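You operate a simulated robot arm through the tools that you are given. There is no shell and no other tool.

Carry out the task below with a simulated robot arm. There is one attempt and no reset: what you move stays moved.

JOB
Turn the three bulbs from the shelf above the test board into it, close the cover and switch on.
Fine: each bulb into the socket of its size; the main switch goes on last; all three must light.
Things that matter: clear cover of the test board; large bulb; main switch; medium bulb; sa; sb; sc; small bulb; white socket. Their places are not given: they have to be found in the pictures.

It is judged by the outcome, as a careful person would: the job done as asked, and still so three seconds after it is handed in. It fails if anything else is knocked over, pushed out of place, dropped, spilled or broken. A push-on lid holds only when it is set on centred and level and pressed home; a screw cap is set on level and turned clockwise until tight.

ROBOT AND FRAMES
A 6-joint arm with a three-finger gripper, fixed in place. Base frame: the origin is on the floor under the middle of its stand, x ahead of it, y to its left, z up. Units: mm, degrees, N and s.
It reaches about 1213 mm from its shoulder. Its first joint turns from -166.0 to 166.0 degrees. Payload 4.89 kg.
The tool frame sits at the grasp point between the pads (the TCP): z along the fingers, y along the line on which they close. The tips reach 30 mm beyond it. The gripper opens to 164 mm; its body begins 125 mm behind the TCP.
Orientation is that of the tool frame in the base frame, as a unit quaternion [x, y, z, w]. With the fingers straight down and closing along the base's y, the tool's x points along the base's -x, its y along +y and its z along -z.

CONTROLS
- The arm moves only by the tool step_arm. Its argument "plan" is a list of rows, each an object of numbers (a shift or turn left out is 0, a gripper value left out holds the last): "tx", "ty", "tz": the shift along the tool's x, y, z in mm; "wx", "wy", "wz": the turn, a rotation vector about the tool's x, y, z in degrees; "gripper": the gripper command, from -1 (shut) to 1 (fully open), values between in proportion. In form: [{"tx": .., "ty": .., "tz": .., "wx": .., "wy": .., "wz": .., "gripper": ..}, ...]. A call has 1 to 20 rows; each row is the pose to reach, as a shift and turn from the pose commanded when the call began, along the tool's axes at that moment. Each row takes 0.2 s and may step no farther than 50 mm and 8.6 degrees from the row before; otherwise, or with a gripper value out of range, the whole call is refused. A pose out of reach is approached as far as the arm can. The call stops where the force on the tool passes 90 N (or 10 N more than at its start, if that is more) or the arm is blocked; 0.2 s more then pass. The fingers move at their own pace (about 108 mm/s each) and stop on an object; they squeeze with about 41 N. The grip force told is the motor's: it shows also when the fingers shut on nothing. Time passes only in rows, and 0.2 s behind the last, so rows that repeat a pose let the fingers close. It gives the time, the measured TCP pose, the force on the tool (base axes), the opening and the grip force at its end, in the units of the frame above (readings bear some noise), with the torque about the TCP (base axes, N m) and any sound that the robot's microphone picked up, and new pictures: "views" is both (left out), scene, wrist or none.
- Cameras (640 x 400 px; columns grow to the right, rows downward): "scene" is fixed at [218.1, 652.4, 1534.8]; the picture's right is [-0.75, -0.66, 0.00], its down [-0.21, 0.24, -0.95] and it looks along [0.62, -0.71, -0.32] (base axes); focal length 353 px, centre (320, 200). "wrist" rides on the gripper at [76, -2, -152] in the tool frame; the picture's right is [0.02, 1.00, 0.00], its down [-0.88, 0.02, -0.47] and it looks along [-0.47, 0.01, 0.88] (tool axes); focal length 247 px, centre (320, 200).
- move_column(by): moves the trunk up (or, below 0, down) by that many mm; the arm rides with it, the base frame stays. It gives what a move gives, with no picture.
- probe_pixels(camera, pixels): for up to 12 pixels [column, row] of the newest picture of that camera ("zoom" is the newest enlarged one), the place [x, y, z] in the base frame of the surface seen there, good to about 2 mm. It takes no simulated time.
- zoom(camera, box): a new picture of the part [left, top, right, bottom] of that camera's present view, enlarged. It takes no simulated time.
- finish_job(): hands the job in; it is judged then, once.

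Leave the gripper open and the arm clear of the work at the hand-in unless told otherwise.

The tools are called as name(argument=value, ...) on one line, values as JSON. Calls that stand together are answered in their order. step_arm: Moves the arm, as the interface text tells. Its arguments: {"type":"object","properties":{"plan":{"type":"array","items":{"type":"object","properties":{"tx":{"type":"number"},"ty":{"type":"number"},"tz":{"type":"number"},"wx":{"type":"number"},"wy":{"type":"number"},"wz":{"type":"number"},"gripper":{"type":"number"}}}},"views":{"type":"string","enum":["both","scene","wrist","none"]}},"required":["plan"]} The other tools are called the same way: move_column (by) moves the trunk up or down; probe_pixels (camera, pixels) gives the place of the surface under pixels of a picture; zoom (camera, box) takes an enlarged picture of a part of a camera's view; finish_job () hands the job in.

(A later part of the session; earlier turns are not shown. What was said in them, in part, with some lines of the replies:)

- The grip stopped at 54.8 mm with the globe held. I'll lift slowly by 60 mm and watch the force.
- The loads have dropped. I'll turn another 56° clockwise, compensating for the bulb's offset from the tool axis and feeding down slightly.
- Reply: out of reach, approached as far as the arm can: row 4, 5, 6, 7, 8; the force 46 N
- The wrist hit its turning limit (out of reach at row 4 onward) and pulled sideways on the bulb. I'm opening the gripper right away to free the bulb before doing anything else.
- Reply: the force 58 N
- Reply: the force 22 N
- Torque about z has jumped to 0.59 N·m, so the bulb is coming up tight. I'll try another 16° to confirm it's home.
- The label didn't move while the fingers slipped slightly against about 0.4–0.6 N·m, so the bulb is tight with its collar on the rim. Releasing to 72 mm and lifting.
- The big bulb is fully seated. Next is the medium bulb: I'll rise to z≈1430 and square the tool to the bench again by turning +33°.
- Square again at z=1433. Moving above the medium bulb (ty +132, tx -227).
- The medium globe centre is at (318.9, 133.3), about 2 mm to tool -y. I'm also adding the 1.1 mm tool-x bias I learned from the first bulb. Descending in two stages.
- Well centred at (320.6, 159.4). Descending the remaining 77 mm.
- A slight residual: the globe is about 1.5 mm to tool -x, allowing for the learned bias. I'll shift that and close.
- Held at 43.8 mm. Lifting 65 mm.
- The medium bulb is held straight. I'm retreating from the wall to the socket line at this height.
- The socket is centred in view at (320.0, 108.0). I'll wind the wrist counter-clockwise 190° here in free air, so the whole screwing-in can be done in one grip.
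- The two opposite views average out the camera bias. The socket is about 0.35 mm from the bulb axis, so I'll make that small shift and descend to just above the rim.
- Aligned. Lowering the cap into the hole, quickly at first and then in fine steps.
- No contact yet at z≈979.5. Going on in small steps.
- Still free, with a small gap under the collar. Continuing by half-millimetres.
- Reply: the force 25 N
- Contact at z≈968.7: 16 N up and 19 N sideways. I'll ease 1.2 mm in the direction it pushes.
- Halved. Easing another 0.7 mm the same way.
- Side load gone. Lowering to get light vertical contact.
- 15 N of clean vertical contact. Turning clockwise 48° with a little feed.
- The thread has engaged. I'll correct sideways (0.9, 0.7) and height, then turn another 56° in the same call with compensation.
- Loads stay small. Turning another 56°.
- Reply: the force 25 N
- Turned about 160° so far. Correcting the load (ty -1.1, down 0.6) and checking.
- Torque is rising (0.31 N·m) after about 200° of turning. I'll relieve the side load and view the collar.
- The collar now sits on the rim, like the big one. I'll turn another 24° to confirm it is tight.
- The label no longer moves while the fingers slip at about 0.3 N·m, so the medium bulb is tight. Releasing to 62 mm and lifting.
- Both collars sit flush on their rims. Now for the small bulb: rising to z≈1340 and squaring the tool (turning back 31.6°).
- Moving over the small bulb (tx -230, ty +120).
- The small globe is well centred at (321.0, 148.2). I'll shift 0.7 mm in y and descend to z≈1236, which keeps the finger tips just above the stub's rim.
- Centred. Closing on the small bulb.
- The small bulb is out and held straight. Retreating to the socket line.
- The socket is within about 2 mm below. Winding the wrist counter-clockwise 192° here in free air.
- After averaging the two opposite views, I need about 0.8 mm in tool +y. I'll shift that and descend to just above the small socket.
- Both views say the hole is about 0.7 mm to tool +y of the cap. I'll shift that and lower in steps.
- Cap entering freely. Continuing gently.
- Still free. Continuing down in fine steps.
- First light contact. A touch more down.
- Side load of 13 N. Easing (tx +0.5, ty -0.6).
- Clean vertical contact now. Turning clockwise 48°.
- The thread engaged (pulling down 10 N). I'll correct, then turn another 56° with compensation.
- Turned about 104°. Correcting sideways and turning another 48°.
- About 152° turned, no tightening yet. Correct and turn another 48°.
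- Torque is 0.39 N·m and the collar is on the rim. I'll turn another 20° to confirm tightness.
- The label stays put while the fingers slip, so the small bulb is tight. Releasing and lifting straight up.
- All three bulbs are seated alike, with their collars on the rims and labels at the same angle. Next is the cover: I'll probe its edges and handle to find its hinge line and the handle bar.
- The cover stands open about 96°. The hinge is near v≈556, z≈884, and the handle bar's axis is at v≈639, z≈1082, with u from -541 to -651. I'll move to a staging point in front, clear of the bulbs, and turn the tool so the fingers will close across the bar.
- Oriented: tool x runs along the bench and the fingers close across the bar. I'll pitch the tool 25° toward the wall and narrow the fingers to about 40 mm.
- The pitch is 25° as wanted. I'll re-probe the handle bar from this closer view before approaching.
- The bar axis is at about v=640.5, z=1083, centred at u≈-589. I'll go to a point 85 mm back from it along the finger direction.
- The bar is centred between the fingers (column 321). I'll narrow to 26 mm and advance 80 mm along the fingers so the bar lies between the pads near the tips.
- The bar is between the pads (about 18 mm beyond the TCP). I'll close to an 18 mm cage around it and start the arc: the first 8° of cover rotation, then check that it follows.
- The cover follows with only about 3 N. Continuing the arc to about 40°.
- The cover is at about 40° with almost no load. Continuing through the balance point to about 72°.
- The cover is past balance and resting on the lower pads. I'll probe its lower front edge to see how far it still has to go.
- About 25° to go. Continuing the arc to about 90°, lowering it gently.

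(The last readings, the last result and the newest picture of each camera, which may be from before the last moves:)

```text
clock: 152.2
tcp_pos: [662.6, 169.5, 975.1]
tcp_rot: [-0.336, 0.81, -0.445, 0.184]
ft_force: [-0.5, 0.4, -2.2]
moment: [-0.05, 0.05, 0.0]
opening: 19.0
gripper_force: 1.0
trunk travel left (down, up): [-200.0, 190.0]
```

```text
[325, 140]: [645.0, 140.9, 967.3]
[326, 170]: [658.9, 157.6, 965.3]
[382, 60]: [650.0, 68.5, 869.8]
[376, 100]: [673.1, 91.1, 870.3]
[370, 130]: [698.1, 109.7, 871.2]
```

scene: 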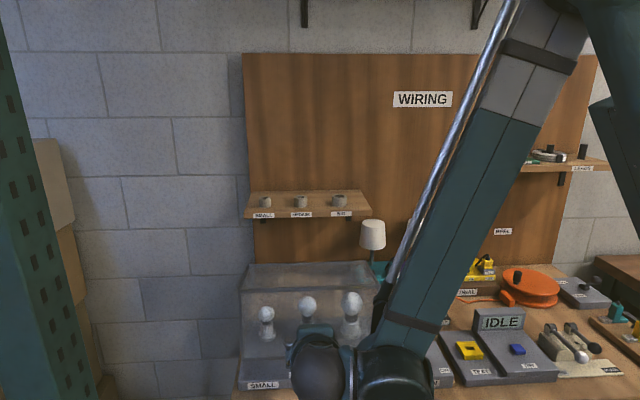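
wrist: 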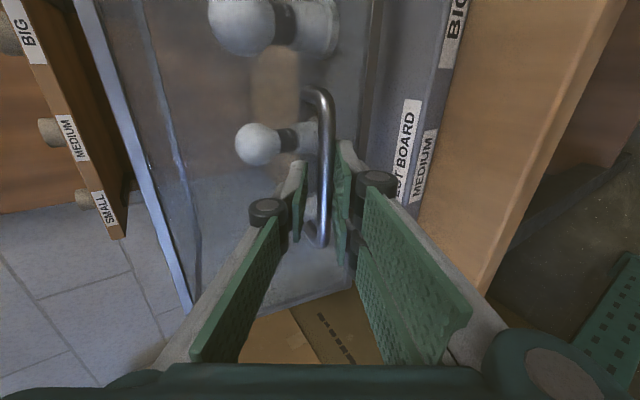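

About 9° remain. Lowering further in small steps, watching the force.

step_arm(plan=[{"ty": 3.8, "tz": 1.1, "wx": 0.37}, {"ty": 7.5, "tz": 2.2, "wx": 0.74}, {"ty": 11.2, "tz": 3.4, "wx": 1.1}, {"ty": 14.9, "tz": 4.6, "wx": 1.48}, {"ty": 18.6, "tz": 6, "wx": 1.85}, {"ty": 22.2, "tz": 7.3, "wx": 2.2}, {"ty": 22.2, "tz": 7.3, "wx": 2.2}], views="both")

zoom(camera="wrist", box=[230, 60, 470, 260])

```text
clock: 153.8
tcp_pos: [658.0, 174.7, 952.7]
tcp_rot: [-0.332, 0.8, -0.461, 0.192]
ft_force: [0.2, 2.0, -1.1]
moment: [-0.01, 0.09, 0.0]
opening: 18.9
gripper_force: 0.6
trunk travel left (down, up): [-200.0, 190.0]
```

scene: 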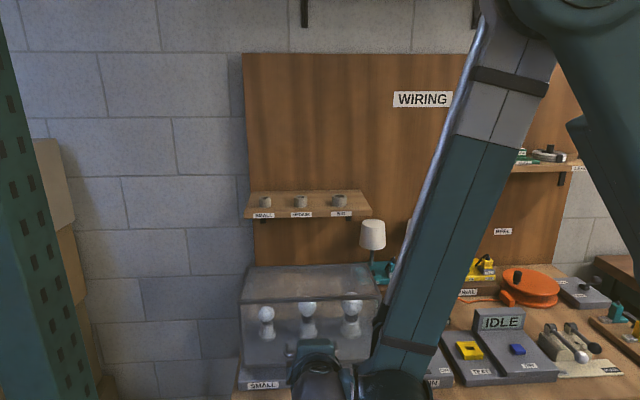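
wrist: 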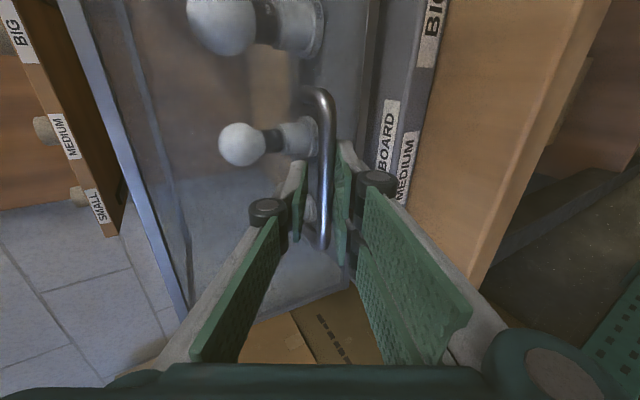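

```text
2.00 times, centred on (350, 160) of wrist
```

zoom: 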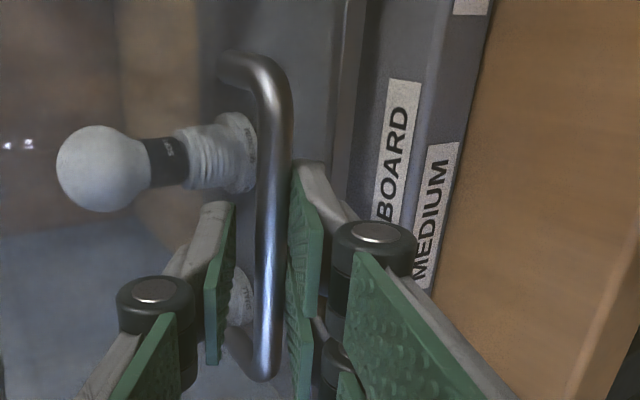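

Nearly closed. Lowering another 15 mm in small steps.

step_arm(plan=[{"ty": 3.9, "tz": 0.4, "wx": 0.35}, {"ty": 7.8, "tz": 0.7, "wx": 0.7}, {"ty": 11.7, "tz": 1.1, "wx": 1.05}, {"ty": 15.5, "tz": 1.5, "wx": 1.4}, {"ty": 15.5, "tz": 1.5, "wx": 1.4}], views="both")

zoom(camera="wrist", box=[230, 60, 470, 260])

zoom(camera="scene", box=[225, 250, 395, 400])

```text
clock: 155.0
tcp_pos: [661.5, 185.4, 952.9]
tcp_rot: [-0.33, 0.796, -0.469, 0.195]
ft_force: [-0.3, 0.9, -1.8]
moment: [-0.02, 0.06, 0.01]
opening: 18.8
gripper_force: 1.0
out of reach, approached as far as the arm can: row 1, 2, 3, 4, 5
trunk travel left (down, up): [-200.0, 190.0]
```

scene: 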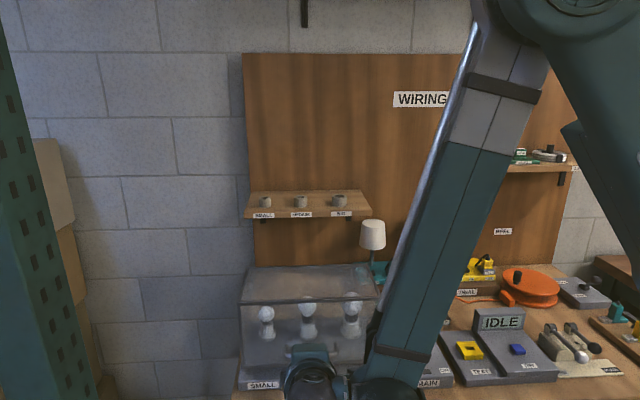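
wrist: 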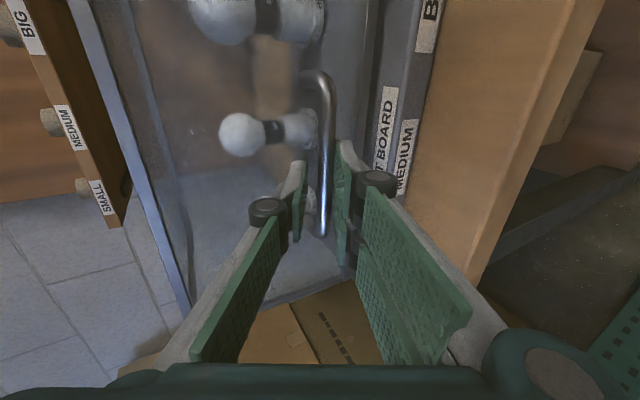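

```text
2.00 times, centred on (350, 160) of wrist
```

zoom: 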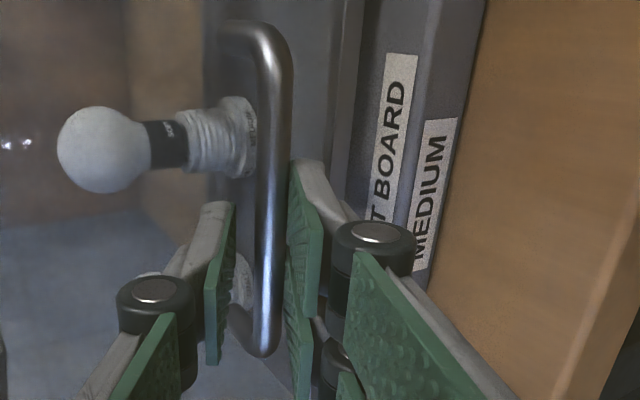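

```text
2.67 times, centred on (310, 325) of scene
```

zoom: 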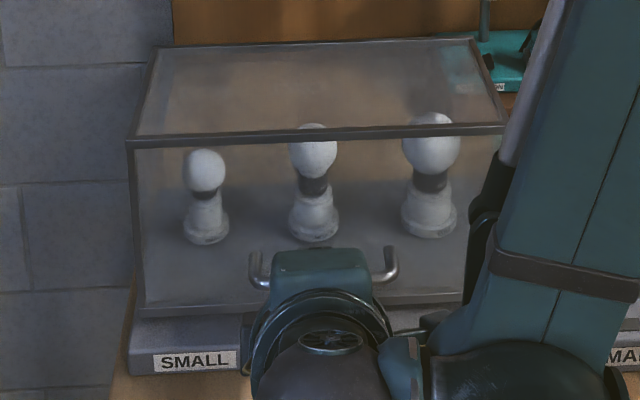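

The arm hit a joint limit on this pose and drifted about 10 mm along the bar, with no load. The cover is nearly closed. I'll probe its lower front edge to see the remaining gap.

probe_pixels(camera="zoom", pixels=[[150, 312], [200, 309], [240, 306], [420, 299], [450, 297], [200, 325], [135, 145], [300, 136], [480, 130], [255, 270], [392, 265]])

probe_pixels(camera="wrist", pixels=[[327, 100], [330, 130], [330, 160], [327, 200], [372, 60], [368, 100], [363, 130]])

```text
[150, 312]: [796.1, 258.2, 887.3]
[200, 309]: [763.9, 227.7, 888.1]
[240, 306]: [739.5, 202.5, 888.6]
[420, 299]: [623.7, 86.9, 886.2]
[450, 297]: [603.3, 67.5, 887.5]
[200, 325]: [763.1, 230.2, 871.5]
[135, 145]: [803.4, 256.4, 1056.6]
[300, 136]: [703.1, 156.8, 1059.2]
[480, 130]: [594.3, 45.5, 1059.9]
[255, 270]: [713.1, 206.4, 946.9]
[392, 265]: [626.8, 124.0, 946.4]
```

```text
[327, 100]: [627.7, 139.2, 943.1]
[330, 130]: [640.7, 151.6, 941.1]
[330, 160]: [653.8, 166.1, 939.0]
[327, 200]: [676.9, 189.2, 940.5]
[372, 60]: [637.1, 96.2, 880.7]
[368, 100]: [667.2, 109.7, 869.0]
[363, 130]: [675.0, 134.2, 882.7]
```

The front rim is about 8 mm above the board (2.7° left). Rather than fight the joint limit, I'll lower the trunk 12 mm. The arm rides down with it and lets the cover settle onto the board.

move_column(by=-12)

zoom(camera="scene", box=[225, 250, 395, 400])

```text
clock: 155.6
tcp_pos: [660.4, 184.5, 940.3]
tcp_rot: [-0.329, 0.796, -0.469, 0.194]
ft_force: [0.0, 0.4, 0.2]
moment: [0.02, 0.03, -0.02]
opening: 18.0
gripper_force: 0.0
trunk travel left (down, up): [-188.0, 202.0]
```

```text
2.67 times, centred on (310, 325) of scene
```

zoom: 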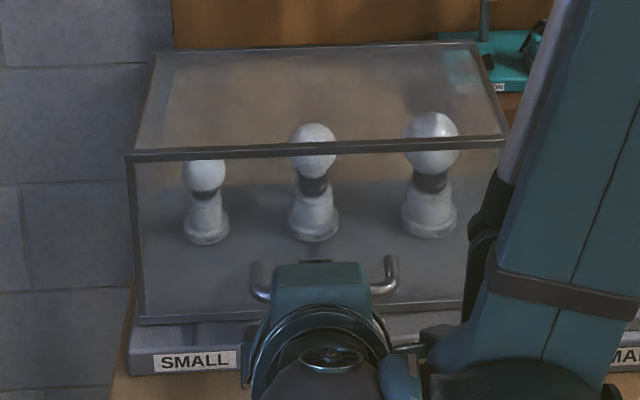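

probe_pixels(camera="zoom", pixels=[[150, 320], [200, 318], [240, 315], [430, 308], [450, 306], [200, 330], [135, 158], [300, 150], [480, 142]])

zoom(camera="scene", box=[230, 340, 330, 400])

```text
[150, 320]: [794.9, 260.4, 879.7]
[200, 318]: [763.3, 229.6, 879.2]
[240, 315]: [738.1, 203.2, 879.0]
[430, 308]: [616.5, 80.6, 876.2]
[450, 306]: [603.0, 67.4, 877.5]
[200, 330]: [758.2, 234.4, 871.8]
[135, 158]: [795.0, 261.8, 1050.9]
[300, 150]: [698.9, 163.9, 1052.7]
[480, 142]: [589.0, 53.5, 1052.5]
```

```text
6.40 times, centred on (280, 370) of scene
```

zoom: 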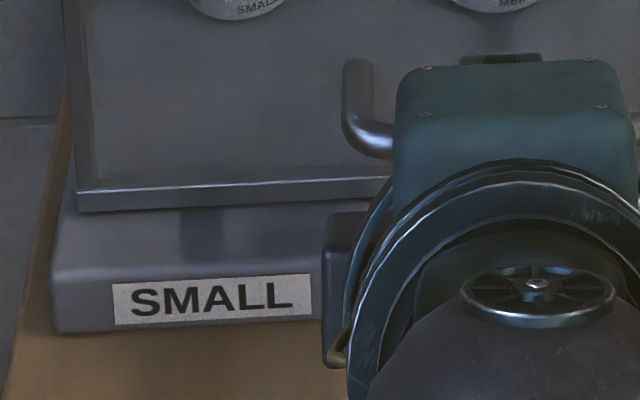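

The front wall is now vertical (top and bottom edges both at v≈378) and the rim is at board level, so the cover is closed. To be sure it's home, I'll lower a few more mm so the upper pad presses lightly on the bar, watching the force.

move_column(by=-3)

move_column(by=-2)

```text
clock: 156.1
tcp_pos: [661.2, 184.7, 936.6]
tcp_rot: [-0.33, 0.795, -0.47, 0.194]
ft_force: [-0.3, -0.3, -0.3]
moment: [-0.01, 0.0, 0.0]
opening: 17.7
gripper_force: 0.0
trunk travel left (down, up): [-185.0, 205.0]
```

```text
clock: 156.6
tcp_pos: [660.8, 185.7, 933.6]
tcp_rot: [-0.33, 0.796, -0.47, 0.193]
ft_force: [-0.2, -0.4, 0.0]
moment: [-0.01, 0.01, 0.0]
opening: 18.0
gripper_force: 0.1
trunk travel left (down, up): [-183.0, 207.0]
```

move_column(by=-2)

step_arm(plan=[{"tz": 0}], views="wrist")

zoom(camera="wrist", box=[230, 60, 470, 260])

```text
clock: 157.2
tcp_pos: [660.7, 186.4, 933.0]
tcp_rot: [-0.33, 0.795, -0.47, 0.194]
ft_force: [0.5, 0.5, 1.2]
moment: [-0.01, -0.02, -0.02]
opening: 18.5
gripper_force: 0.4
trunk travel left (down, up): [-181.0, 209.0]
```

```text
clock: 157.6
tcp_pos: [661.6, 185.5, 932.7]
tcp_rot: [-0.329, 0.796, -0.469, 0.195]
ft_force: [0.1, -0.5, 1.0]
moment: [0.0, 0.03, 0.0]
opening: 18.3
gripper_force: 0.3
trunk travel left (down, up): [-181.0, 209.0]
```

wrist: 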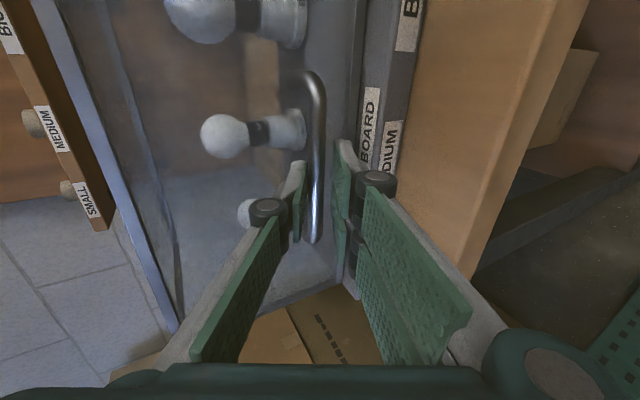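

```text
2.00 times, centred on (350, 160) of wrist
```

zoom: 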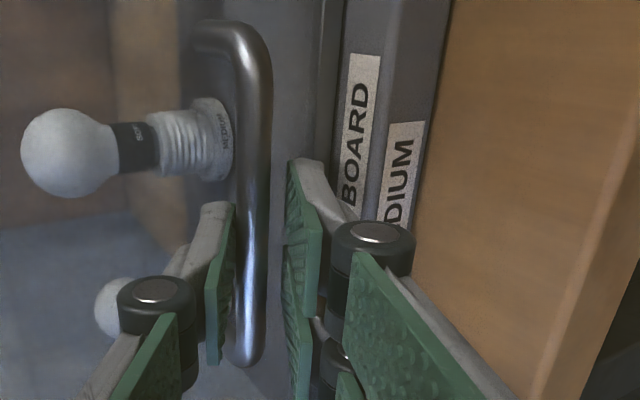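

The bar now touches the upper pad. One more small press.

move_column(by=-1.5)

zoom(camera="scene", box=[225, 250, 395, 400])

```text
clock: 158.1
tcp_pos: [661.6, 185.5, 930.4]
tcp_rot: [-0.329, 0.796, -0.469, 0.194]
ft_force: [1.3, -1.3, 5.5]
moment: [-0.15, 0.0, 0.05]
opening: 20.4
gripper_force: 2.7
trunk travel left (down, up): [-180.0, 211.0]
```

```text
2.67 times, centred on (310, 325) of scene
```

zoom: 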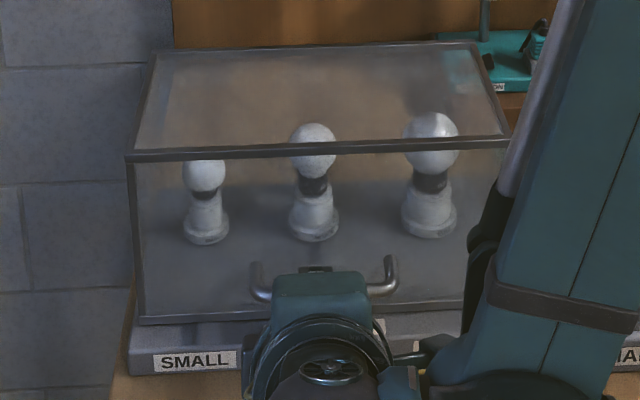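

The cover is firmly closed: the front wall is vertical and no longer moves. Now I'll free the handle by raising the trunk 4.5 mm to centre the bar in the cage and opening slightly to 25 mm.

move_column(by=4.5)

step_arm(plan=[{"gripper": -0.7}, {"gripper": -0.7}], views="wrist")

zoom(camera="wrist", box=[230, 60, 470, 260])

```text
clock: 158.6
tcp_pos: [661.6, 185.7, 936.2]
tcp_rot: [-0.329, 0.796, -0.469, 0.195]
ft_force: [-0.1, -0.6, -0.6]
moment: [0.0, 0.01, -0.02]
opening: 18.1
gripper_force: 0.0
trunk travel left (down, up): [-184.0, 206.0]
```

```text
clock: 159.2
tcp_pos: [661.1, 185.5, 935.5]
tcp_rot: [-0.329, 0.796, -0.47, 0.194]
ft_force: [-0.3, 0.0, -0.4]
moment: [0.01, 0.02, -0.01]
opening: 24.5
gripper_force: 0.0
trunk travel left (down, up): [-184.0, 206.0]
```

wrist: 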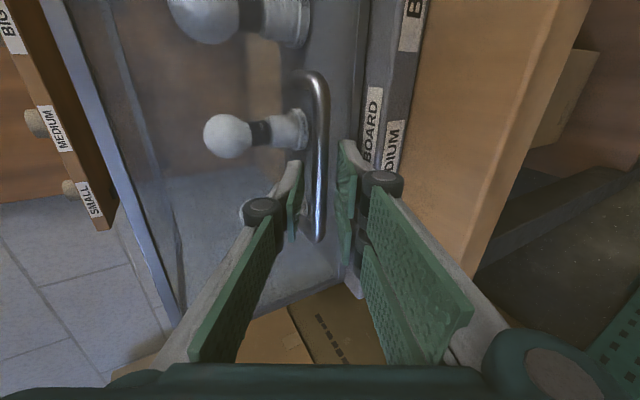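

```text
2.00 times, centred on (350, 160) of wrist
```

zoom: 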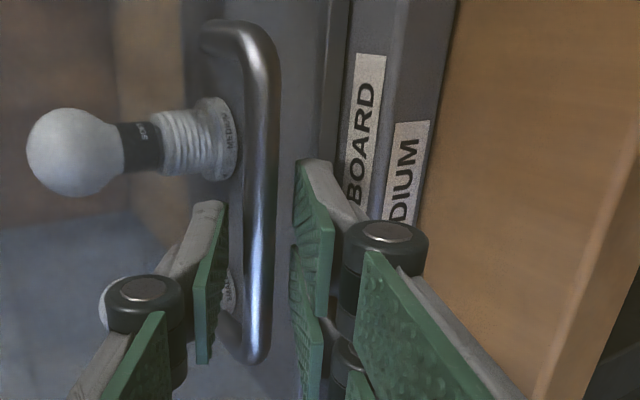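

The bar is loose between the pads. I'll first recentre along the bar (tx +8) to stay away from the handle's leg, and check whether this is within reach.

step_arm(plan=[{"tx": 4}, {"tx": 8}, {"tx": 8}], views="none")

```text
clock: 160.0
tcp_pos: [658.3, 180.7, 938.6]
tcp_rot: [-0.331, 0.796, -0.468, 0.193]
ft_force: [0.4, -0.1, 0.2]
moment: [0.03, -0.02, -0.01]
opening: 24.6
gripper_force: 0.1
out of reach, approached as far as the arm can: row 2, 3
trunk travel left (down, up): [-184.0, 206.0]
```

step_arm(plan=[{"tz": -4}, {"tz": -8}, {"tz": -8}], views="wrist")

zoom(camera="wrist", box=[230, 60, 470, 260])

```text
clock: 160.8
tcp_pos: [653.4, 184.3, 943.1]
tcp_rot: [-0.329, 0.796, -0.47, 0.195]
ft_force: [0.1, 0.1, -0.8]
moment: [-0.04, 0.0, -0.02]
opening: 24.6
gripper_force: 0.1
trunk travel left (down, up): [-184.0, 206.0]
```

wrist: 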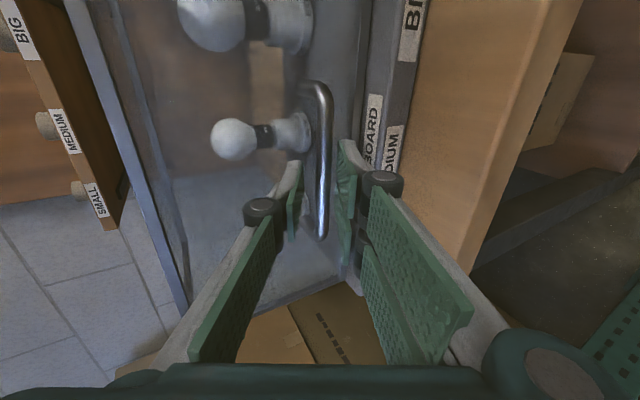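

```text
2.00 times, centred on (350, 160) of wrist
```

zoom: 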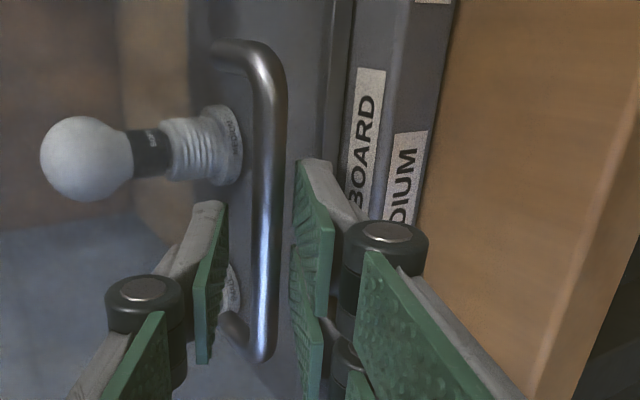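

Withdrawing works and the bar stays loose. Continuing back along the fingers.

step_arm(plan=[{"tz": -4, "ty": 1}, {"tz": -8, "ty": 1.5}, {"tz": -12, "ty": 1.5}, {"tz": -12, "ty": 1.5}], views="wrist")

```text
clock: 161.8
tcp_pos: [645.0, 193.7, 947.8]
tcp_rot: [-0.33, 0.796, -0.47, 0.194]
ft_force: [0.0, 0.9, -0.6]
moment: [0.01, -0.01, 0.0]
opening: 24.5
gripper_force: 0.1
trunk travel left (down, up): [-184.0, 206.0]
```

wrist: 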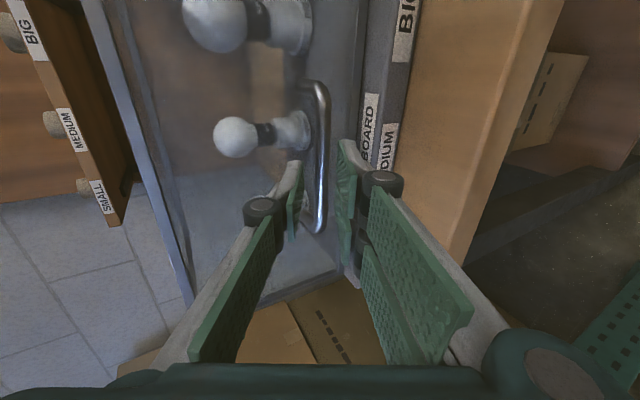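

step_arm(plan=[{"tz": -8}, {"tz": -16}, {"tz": -24}, {"tz": -34}, {"tz": -44}, {"tz": -44}], views="both")

zoom(camera="scene", box=[225, 250, 395, 400])

```text
clock: 163.2
tcp_pos: [617.6, 221.5, 968.5]
tcp_rot: [-0.33, 0.795, -0.47, 0.194]
ft_force: [-0.4, -0.1, 0.4]
moment: [0.01, 0.03, 0.02]
opening: 24.8
gripper_force: 0.1
trunk travel left (down, up): [-184.0, 206.0]
```

scene: 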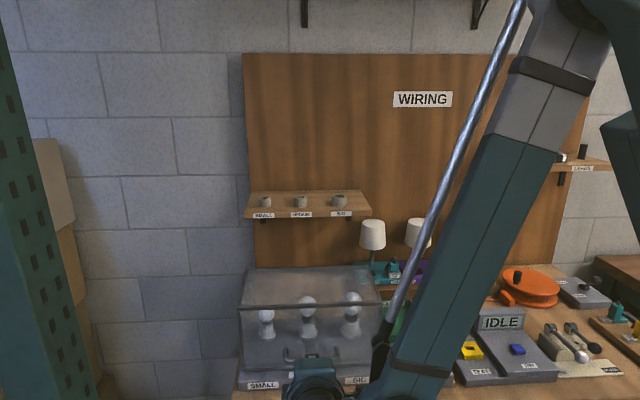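
wrist: 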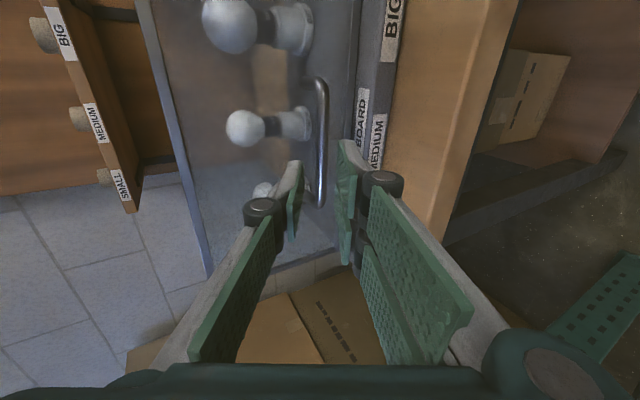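

```text
2.67 times, centred on (310, 325) of scene
```

zoom: 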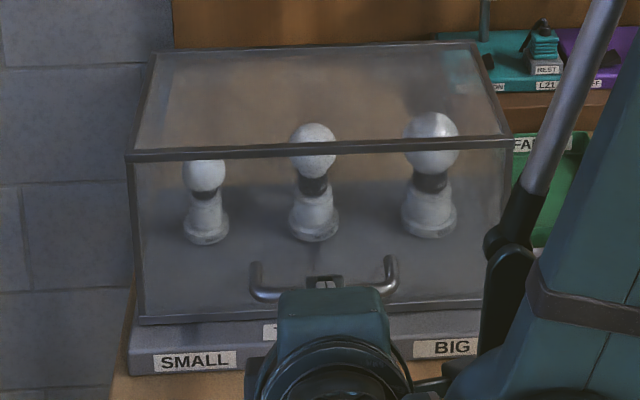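

Hand clear of the handle, and the cover stays closed. Now I'll rise 150 mm and bring the tool back to pointing straight down.

step_arm(plan=[{"ty": -35, "tz": -20}, {"ty": -70, "tz": -40}, {"ty": -105, "tz": -58}, {"ty": -132, "tz": -70}, {"ty": -132, "tz": -70, "wx": -7.75}, {"ty": -132, "tz": -70, "wx": -15.5}, {"ty": -132, "tz": -70, "wx": -23.25}, {"ty": -132, "tz": -70, "wx": -31}, {"ty": -132, "tz": -70, "wx": -38.75}, {"ty": -132, "tz": -70, "wx": -46.5}, {"ty": -132, "tz": -70, "wx": -54.25}, {"ty": -132, "tz": -70, "wx": -61.5}, {"ty": -132, "tz": -70, "wx": -61.5}], views="both")

```text
clock: 166.0
tcp_pos: [620.5, 219.1, 1117.9]
tcp_rot: [-0.383, 0.924, 0.004, -0.001]
ft_force: [0.0, -0.3, 0.0]
moment: [0.01, 0.02, -0.03]
opening: 24.4
gripper_force: 0.0
trunk travel left (down, up): [-184.0, 206.0]
```

scene: 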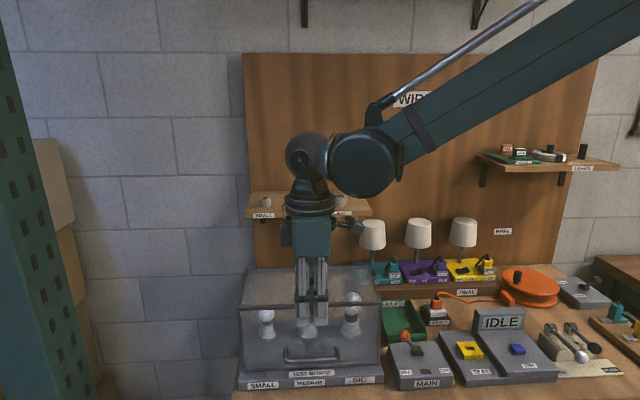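
wrist: 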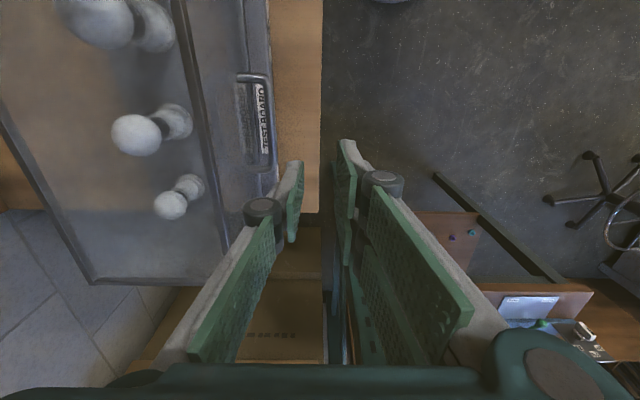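

The tool points down and everything is clear. Now the MAIN switch: I'll zoom in on the scene and probe the lever.

zoom(camera="scene", box=[375, 310, 465, 395])

zoom(camera="scene", box=[225, 250, 395, 400])

```text
4.71 times, centred on (420, 352) of scene
```

zoom: 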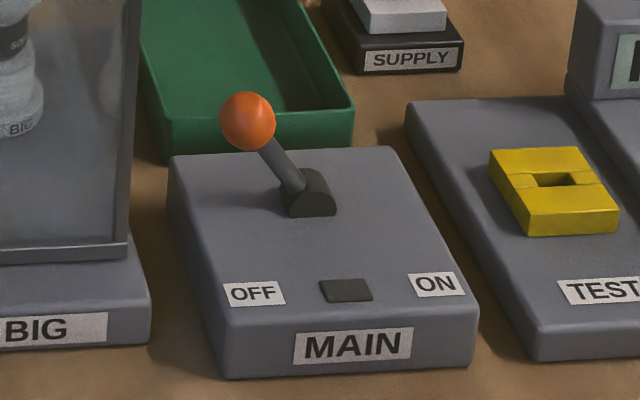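

```text
2.67 times, centred on (310, 325) of scene
```

zoom: 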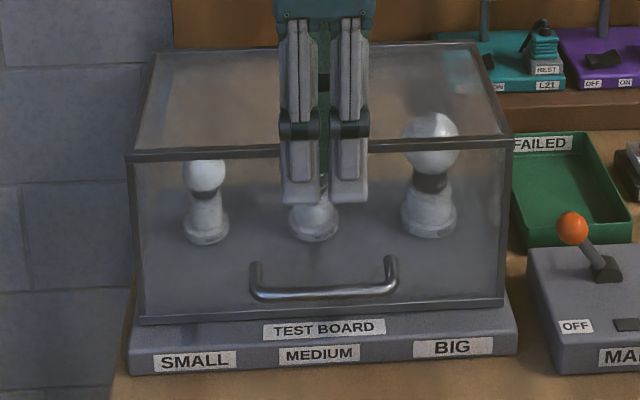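

probe_pixels(camera="scene", pixels=[[404.7, 335.2], [402, 332], [407, 339], [411, 345], [414, 349], [418, 353], [416, 355], [390, 350], [440, 345], [425, 372], [405, 372], [432, 370]])

```text
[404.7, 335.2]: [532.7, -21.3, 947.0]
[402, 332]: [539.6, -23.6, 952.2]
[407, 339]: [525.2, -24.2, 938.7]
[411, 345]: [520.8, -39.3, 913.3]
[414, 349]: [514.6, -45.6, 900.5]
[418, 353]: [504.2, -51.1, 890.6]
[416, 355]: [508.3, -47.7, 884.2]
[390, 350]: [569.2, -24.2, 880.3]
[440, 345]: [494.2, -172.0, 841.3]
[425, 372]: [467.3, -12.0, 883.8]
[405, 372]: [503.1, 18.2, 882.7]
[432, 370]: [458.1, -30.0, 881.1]
```

The lever's orange ball is centred near (537, -32, 938) and leans to OFF (-u side). I'll move along the bench front to beside it, turning the tool square (wz +90) on the way, staying in front of the cover.

step_arm(plan=[{"tx": 20, "wz": 8}, {"tx": 40, "wz": 16}, {"tx": 60, "wz": 24}, {"tx": 80, "wz": 32}, {"tx": 100, "wz": 40}, {"tx": 120, "wz": 48}, {"tx": 140, "wz": 56}, {"tx": 160, "wz": 64}, {"tx": 180, "wz": 72}, {"tx": 200, "wz": 80}, {"tx": 220, "wz": 88}, {"tx": 240, "wz": 90}, {"tx": 240, "wz": 90}], views="both")

```text
clock: 168.8
tcp_pos: [449.2, 49.3, 1118.4]
tcp_rot: [0.383, 0.924, 0.002, -0.004]
ft_force: [0.5, 0.9, -0.2]
moment: [-0.05, -0.05, 0.02]
opening: 24.4
gripper_force: 0.0
trunk travel left (down, up): [-184.0, 206.0]
```

scene: 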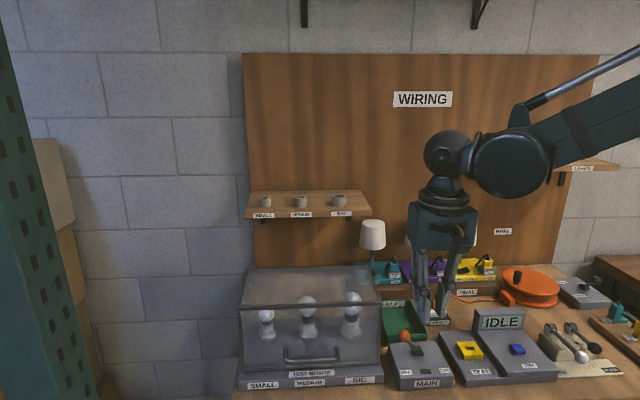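
wrist: 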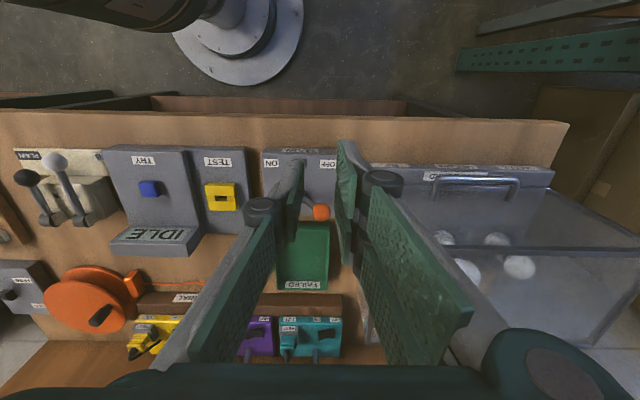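

Good view: the orange ball is at (320, 212) in the wrist picture. I'll zoom in and probe it with its surroundings.

zoom(camera="wrist", box=[240, 140, 400, 250])

probe_pixels(camera="wrist", pixels=[[320, 212], [316, 212], [325, 212], [320, 207], [320, 217], [306, 212], [310, 211], [300, 212], [355, 215], [358, 230], [220, 196], [155, 235]])

```text
3.64 times, centred on (320, 195) of wrist
```

zoom: 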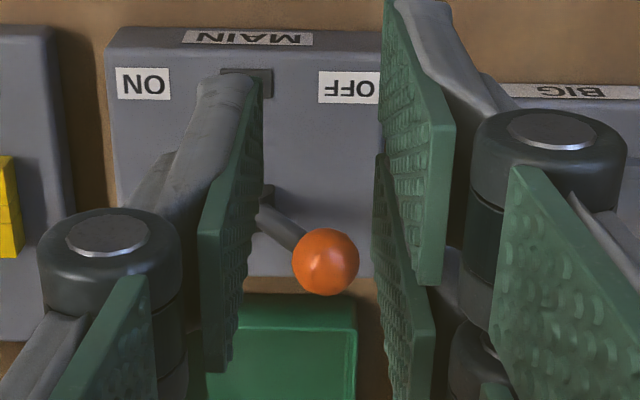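

```text
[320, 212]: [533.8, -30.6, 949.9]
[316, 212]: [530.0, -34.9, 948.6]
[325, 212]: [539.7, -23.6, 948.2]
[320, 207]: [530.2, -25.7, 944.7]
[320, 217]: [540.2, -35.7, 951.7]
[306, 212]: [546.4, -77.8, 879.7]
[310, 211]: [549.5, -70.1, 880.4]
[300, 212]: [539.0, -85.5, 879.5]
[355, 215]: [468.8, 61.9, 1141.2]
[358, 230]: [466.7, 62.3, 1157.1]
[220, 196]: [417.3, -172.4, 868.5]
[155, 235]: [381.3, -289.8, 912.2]
```

The ball is centred at about u=-357, v=404, z=938. I'll open to 48 mm, move over it and descend partway, with the fingers on either side of the ball.

step_arm(plan=[{"tx": -30, "wy": -0.5, "gripper": -0.415}, {"tx": -60, "wy": -0.5}, {"tx": -90, "wy": -0.5}, {"tx": -121, "wy": -0.5}, {"tx": -121, "wy": -0.5, "tz": 30}, {"tx": -121, "wy": -0.5, "tz": 60}, {"tx": -121, "wy": -0.5, "tz": 90}, {"tx": -121, "wy": -0.5, "tz": 90}], views="both")

zoom(camera="wrist", box=[220, 80, 420, 240])

zoom(camera="scene", box=[340, 250, 480, 400])

```text
clock: 170.6
tcp_pos: [534.7, -35.0, 1027.5]
tcp_rot: [0.382, 0.924, 0.0, 0.0]
ft_force: [0.0, 0.1, -0.4]
moment: [-0.01, 0.03, 0.01]
opening: 47.9
gripper_force: 0.1
trunk travel left (down, up): [-184.0, 206.0]
```

scene: 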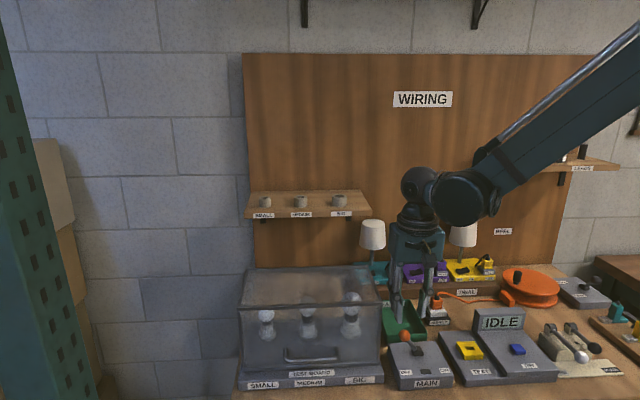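
wrist: 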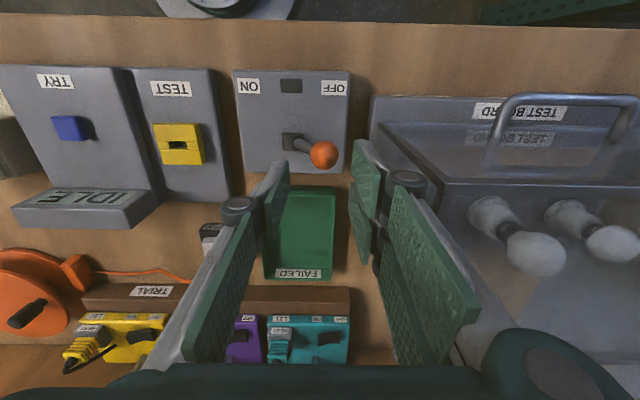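

```text
2.50 times, centred on (320, 160) of wrist
```

zoom: 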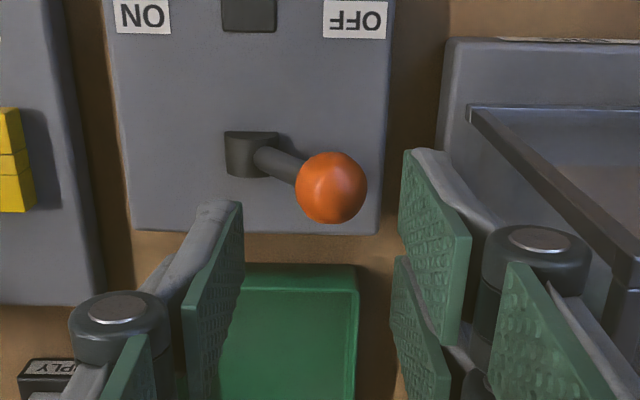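

```text
2.67 times, centred on (410, 325) of scene
```

zoom: 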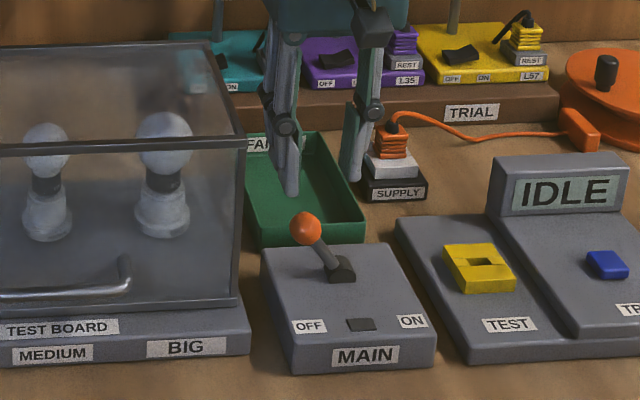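

The ball sits between the open fingers, nearer the OFF side as planned. Descending to z≈956.

step_arm(plan=[{"tx": -1, "tz": 20}, {"tx": -1, "tz": 40}, {"tx": -1, "tz": 58}, {"tx": -1, "tz": 71}, {"tx": -1, "tz": 71}], views="both")

zoom(camera="scene", box=[340, 250, 480, 400])

zoom(camera="wrist", box=[220, 80, 420, 260])

```text
clock: 171.8
tcp_pos: [535.1, -36.9, 957.1]
tcp_rot: [0.383, 0.924, 0.0, 0.0]
ft_force: [0.6, 0.4, -0.9]
moment: [0.01, 0.02, -0.01]
opening: 47.8
gripper_force: 0.0
trunk travel left (down, up): [-184.0, 206.0]
```

scene: 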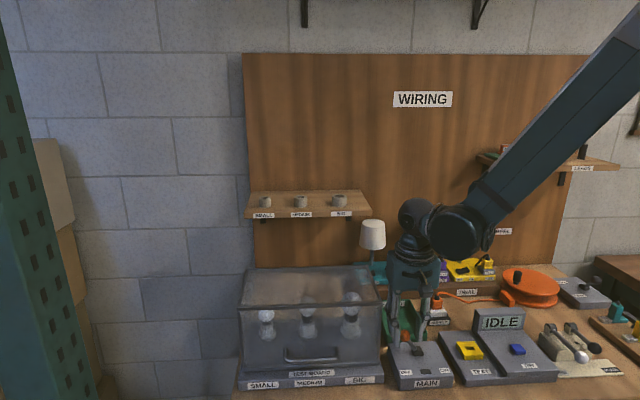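
wrist: 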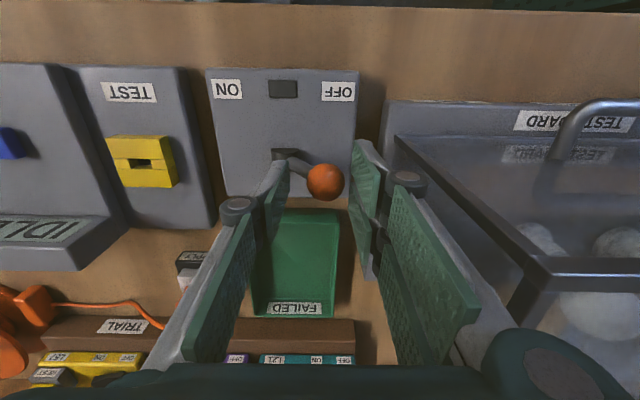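

```text
2.67 times, centred on (410, 325) of scene
```

zoom: 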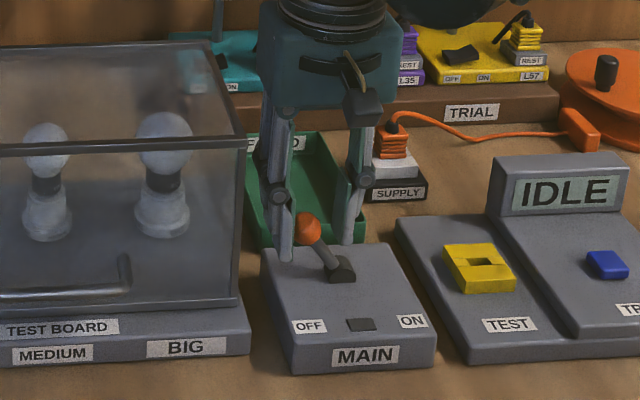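

```text
2.22 times, centred on (320, 170) of wrist
```

zoom: 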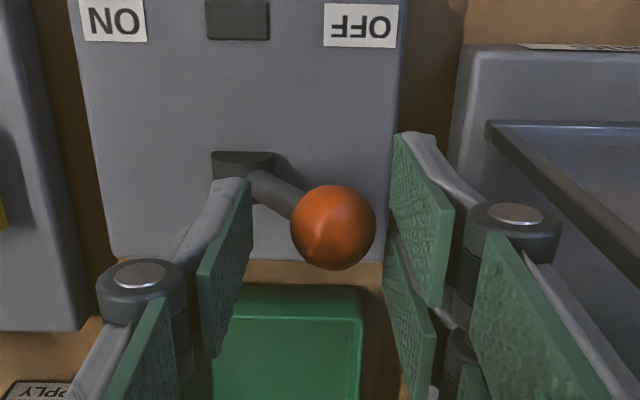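

The fingers straddle the ball with no contact. Now I'll push it toward ON (ty negative), in stages.

step_arm(plan=[{"ty": -6}, {"ty": -12}, {"ty": -18}, {"ty": -24}, {"ty": -30}, {"ty": -36}, {"ty": -42}, {"ty": -42}], views="both")

zoom(camera="wrist", box=[220, 80, 420, 260])

```text
clock: 173.6
tcp_pos: [505.6, -66.2, 956.3]
tcp_rot: [0.382, 0.924, 0.0, 0.0]
ft_force: [-0.8, 0.1, 0.2]
moment: [-0.02, -0.01, -0.02]
opening: 48.1
gripper_force: 0.1
trunk travel left (down, up): [-184.0, 206.0]
```

scene: 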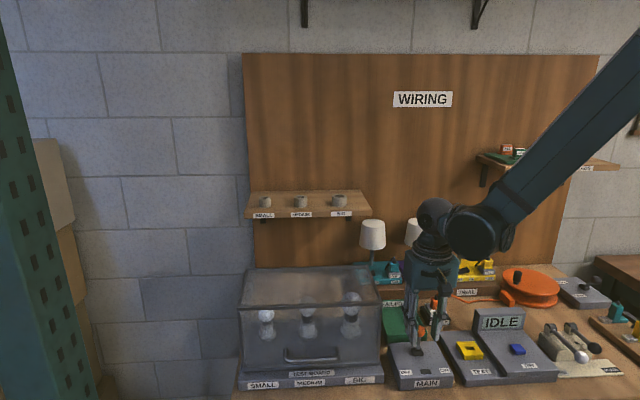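
wrist: 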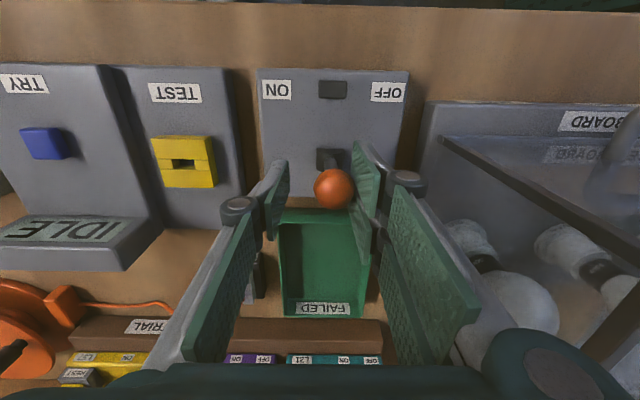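

```text
2.22 times, centred on (320, 170) of wrist
```

zoom: 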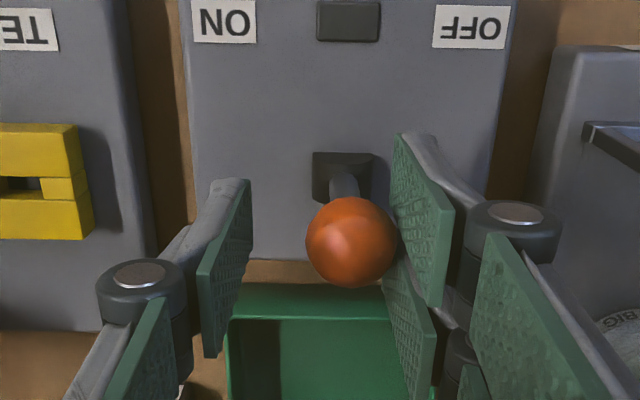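

The lever is moving and stands nearly upright, with little force. Continuing toward ON.

step_arm(plan=[{"ty": -6}, {"ty": -12}, {"ty": -18}, {"ty": -24}, {"ty": -30}, {"ty": -36}, {"ty": -36}], views="both")

zoom(camera="wrist", box=[220, 80, 420, 260])

zoom(camera="scene", box=[225, 250, 480, 400])

```text
clock: 175.2
tcp_pos: [479.5, -92.1, 956.5]
tcp_rot: [0.383, 0.924, 0.0, 0.001]
ft_force: [-1.2, -0.4, -0.7]
moment: [-0.03, 0.01, 0.01]
opening: 48.0
gripper_force: 0.1
trunk travel left (down, up): [-184.0, 206.0]
```

scene: 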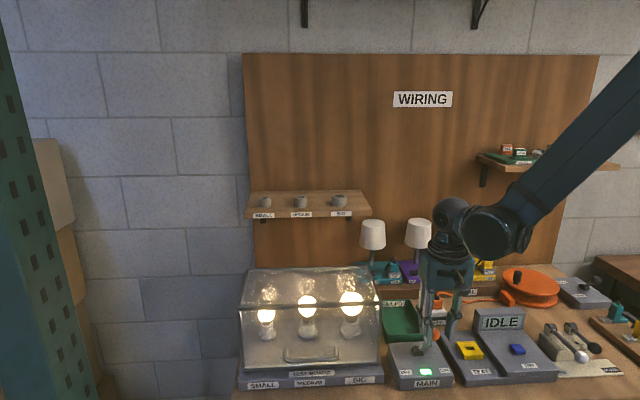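
wrist: 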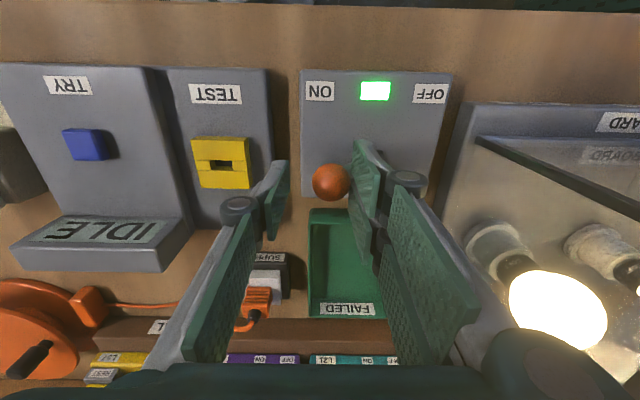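

```text
2.22 times, centred on (320, 170) of wrist
```

zoom: 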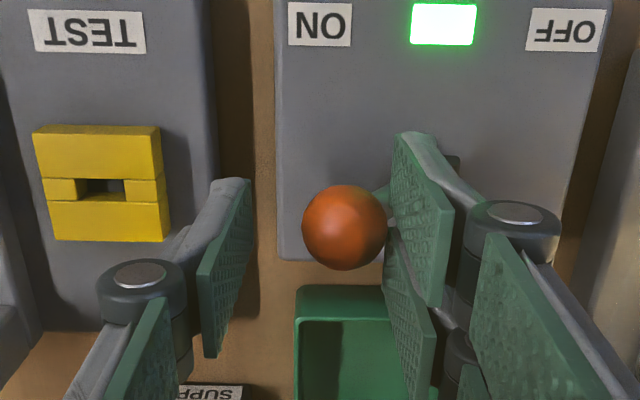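

```text
2.51 times, centred on (352, 325) of scene
```

zoom: 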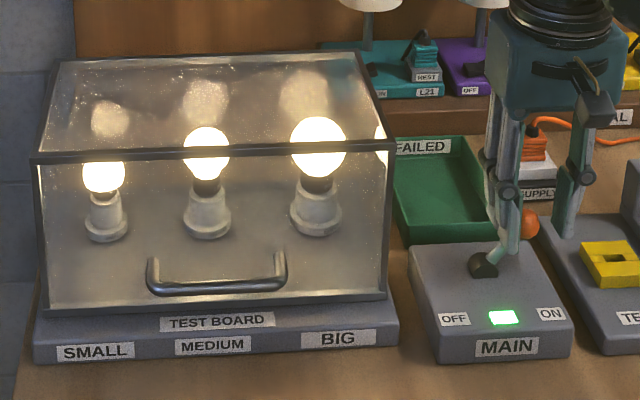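

All three bulbs light and the green lamp is on. I'll push 5 mm more to make sure the lever is fully at its ON end.

step_arm(plan=[{"ty": -2}, {"ty": -3.5}, {"ty": -5}, {"ty": -5}], views="none")

```text
clock: 176.2
tcp_pos: [477.8, -94.8, 954.9]
tcp_rot: [0.383, 0.924, 0.0, 0.001]
ft_force: [7.5, 5.9, 1.6]
moment: [0.18, -0.18, 0.01]
opening: 51.7
gripper_force: 4.7
trunk travel left (down, up): [-184.0, 206.0]
```

The lever is against its ON stop (9.5 N). I'll back off 6 mm to centre around the ball and lift straight up, clear.

step_arm(plan=[{"ty": 3}, {"ty": 6}, {"ty": 6}, {"ty": 6, "tz": -25}, {"ty": 6, "tz": -60}, {"ty": 6, "tz": -100}, {"ty": 6, "tz": -145}, {"ty": 6, "tz": -190}, {"ty": 6, "tz": -190}], views="both")

zoom(camera="scene", box=[225, 250, 480, 400])

```text
clock: 178.2
tcp_pos: [479.4, -91.0, 1147.4]
tcp_rot: [0.383, 0.924, -0.001, 0.001]
ft_force: [0.8, 1.7, 0.7]
moment: [-0.02, -0.05, 0.03]
opening: 47.7
gripper_force: 0.0
trunk travel left (down, up): [-184.0, 206.0]
```

scene: 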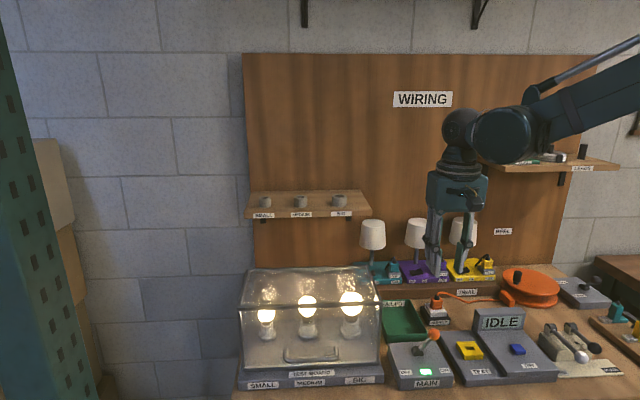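
wrist: 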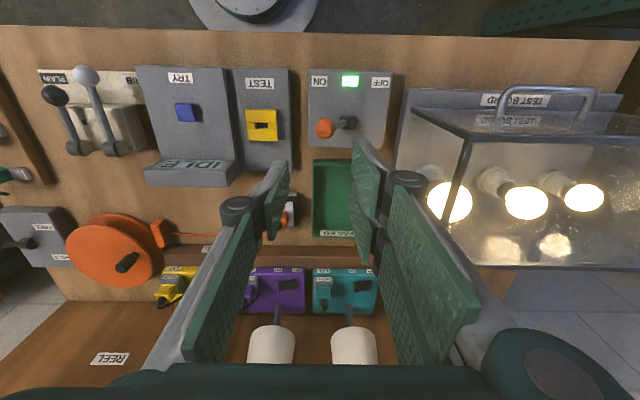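

```text
2.51 times, centred on (352, 325) of scene
```

zoom: 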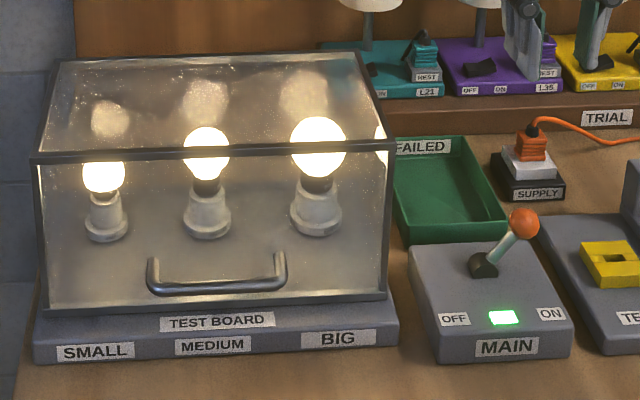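

All three bulbs remain lit with the lever at ON and the cover closed. I'll move the arm up and back from the bench, open the gripper fully, wait a moment and check again.

step_arm(plan=[{"tz": -40, "tx": 20}, {"tz": -80, "tx": 50}, {"tz": -120, "tx": 80}, {"tz": -160, "tx": 110}, {"tz": -200, "tx": 140}, {"tz": -200, "tx": 140, "gripper": 1}, {"tz": -200, "tx": 140, "gripper": 1}, {"tz": -200, "tx": 140, "gripper": 1}, {"tz": -200, "tx": 140, "gripper": 1}, {"tz": -200, "tx": 140, "gripper": 1}, {"tz": -200, "tx": 140, "gripper": 1}, {"tz": -200, "tx": 140, "gripper": 1}, {"tz": -200, "tx": 140, "gripper": 1}, {"tz": -200, "tx": 140, "gripper": 1}, {"tz": -200, "tx": 140, "gripper": 1}], views="both")

zoom(camera="scene", box=[225, 250, 480, 400])

```text
clock: 181.4
tcp_pos: [381.1, 7.2, 1347.0]
tcp_rot: [0.382, 0.924, 0.0, 0.0]
ft_force: [0.2, 0.4, 0.4]
moment: [0.01, 0.04, 0.0]
opening: 164.0
gripper_force: 0.1
trunk travel left (down, up): [-184.0, 206.0]
```

scene: 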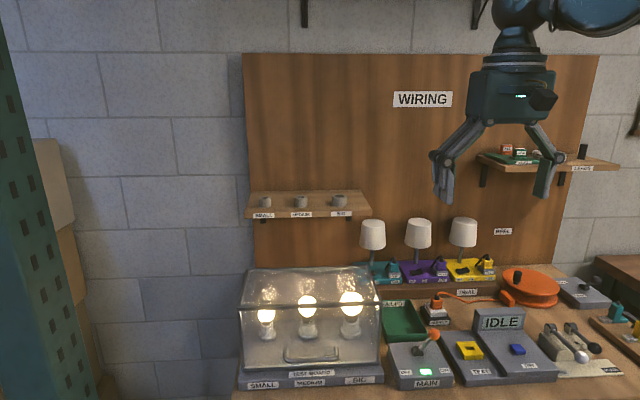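
wrist: 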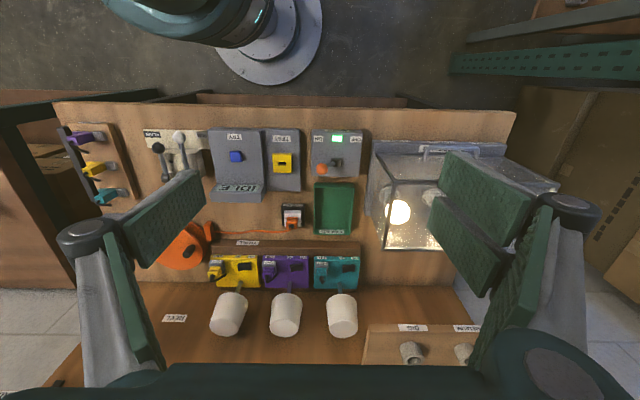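

```text
2.51 times, centred on (352, 325) of scene
```

zoom: 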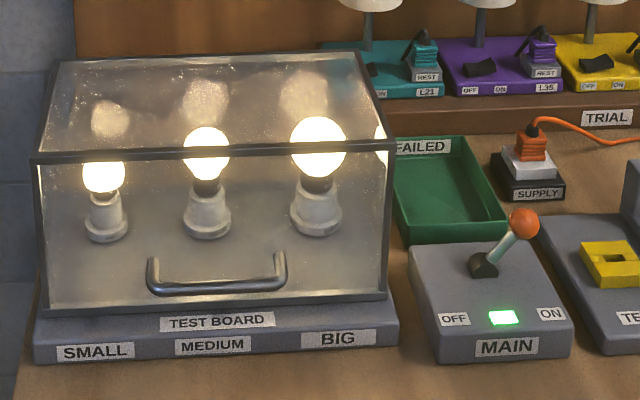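

Everything has stayed stable for several seconds. The small, medium and big bulbs are lit in their own sockets, the cover is closed and the main switch is ON with its green lamp. The stubs and the other things on the bench look undisturbed, the gripper is open, and the arm is clear. I'm handing the job in.

finish_job()

```text
The job is handed in.
```

The job is handed in. All three bulbs are screwed tight into the sockets of their size, the clear cover is closed, and the main switch went on last. All three bulbs lit and were still lit in the last picture, about six seconds after switching on.

Two things happened on the way:

- **Big bulb:** while I was turning it in, the wrist reached its turning limit. The arm pulled sideways on the bulb, and a finger pressed against the front corner of the open cover. I let go, re-centred and finished tightening it. The bulb, socket and cover showed no shift or damage afterwards.
- **Trunk height:** I lowered the trunk to set the cover down the last few millimetres. It was left about 16 mm below its starting height.

The gripper is fully open, the arm is clear of the bench, and nothing else looked moved in the final picture.
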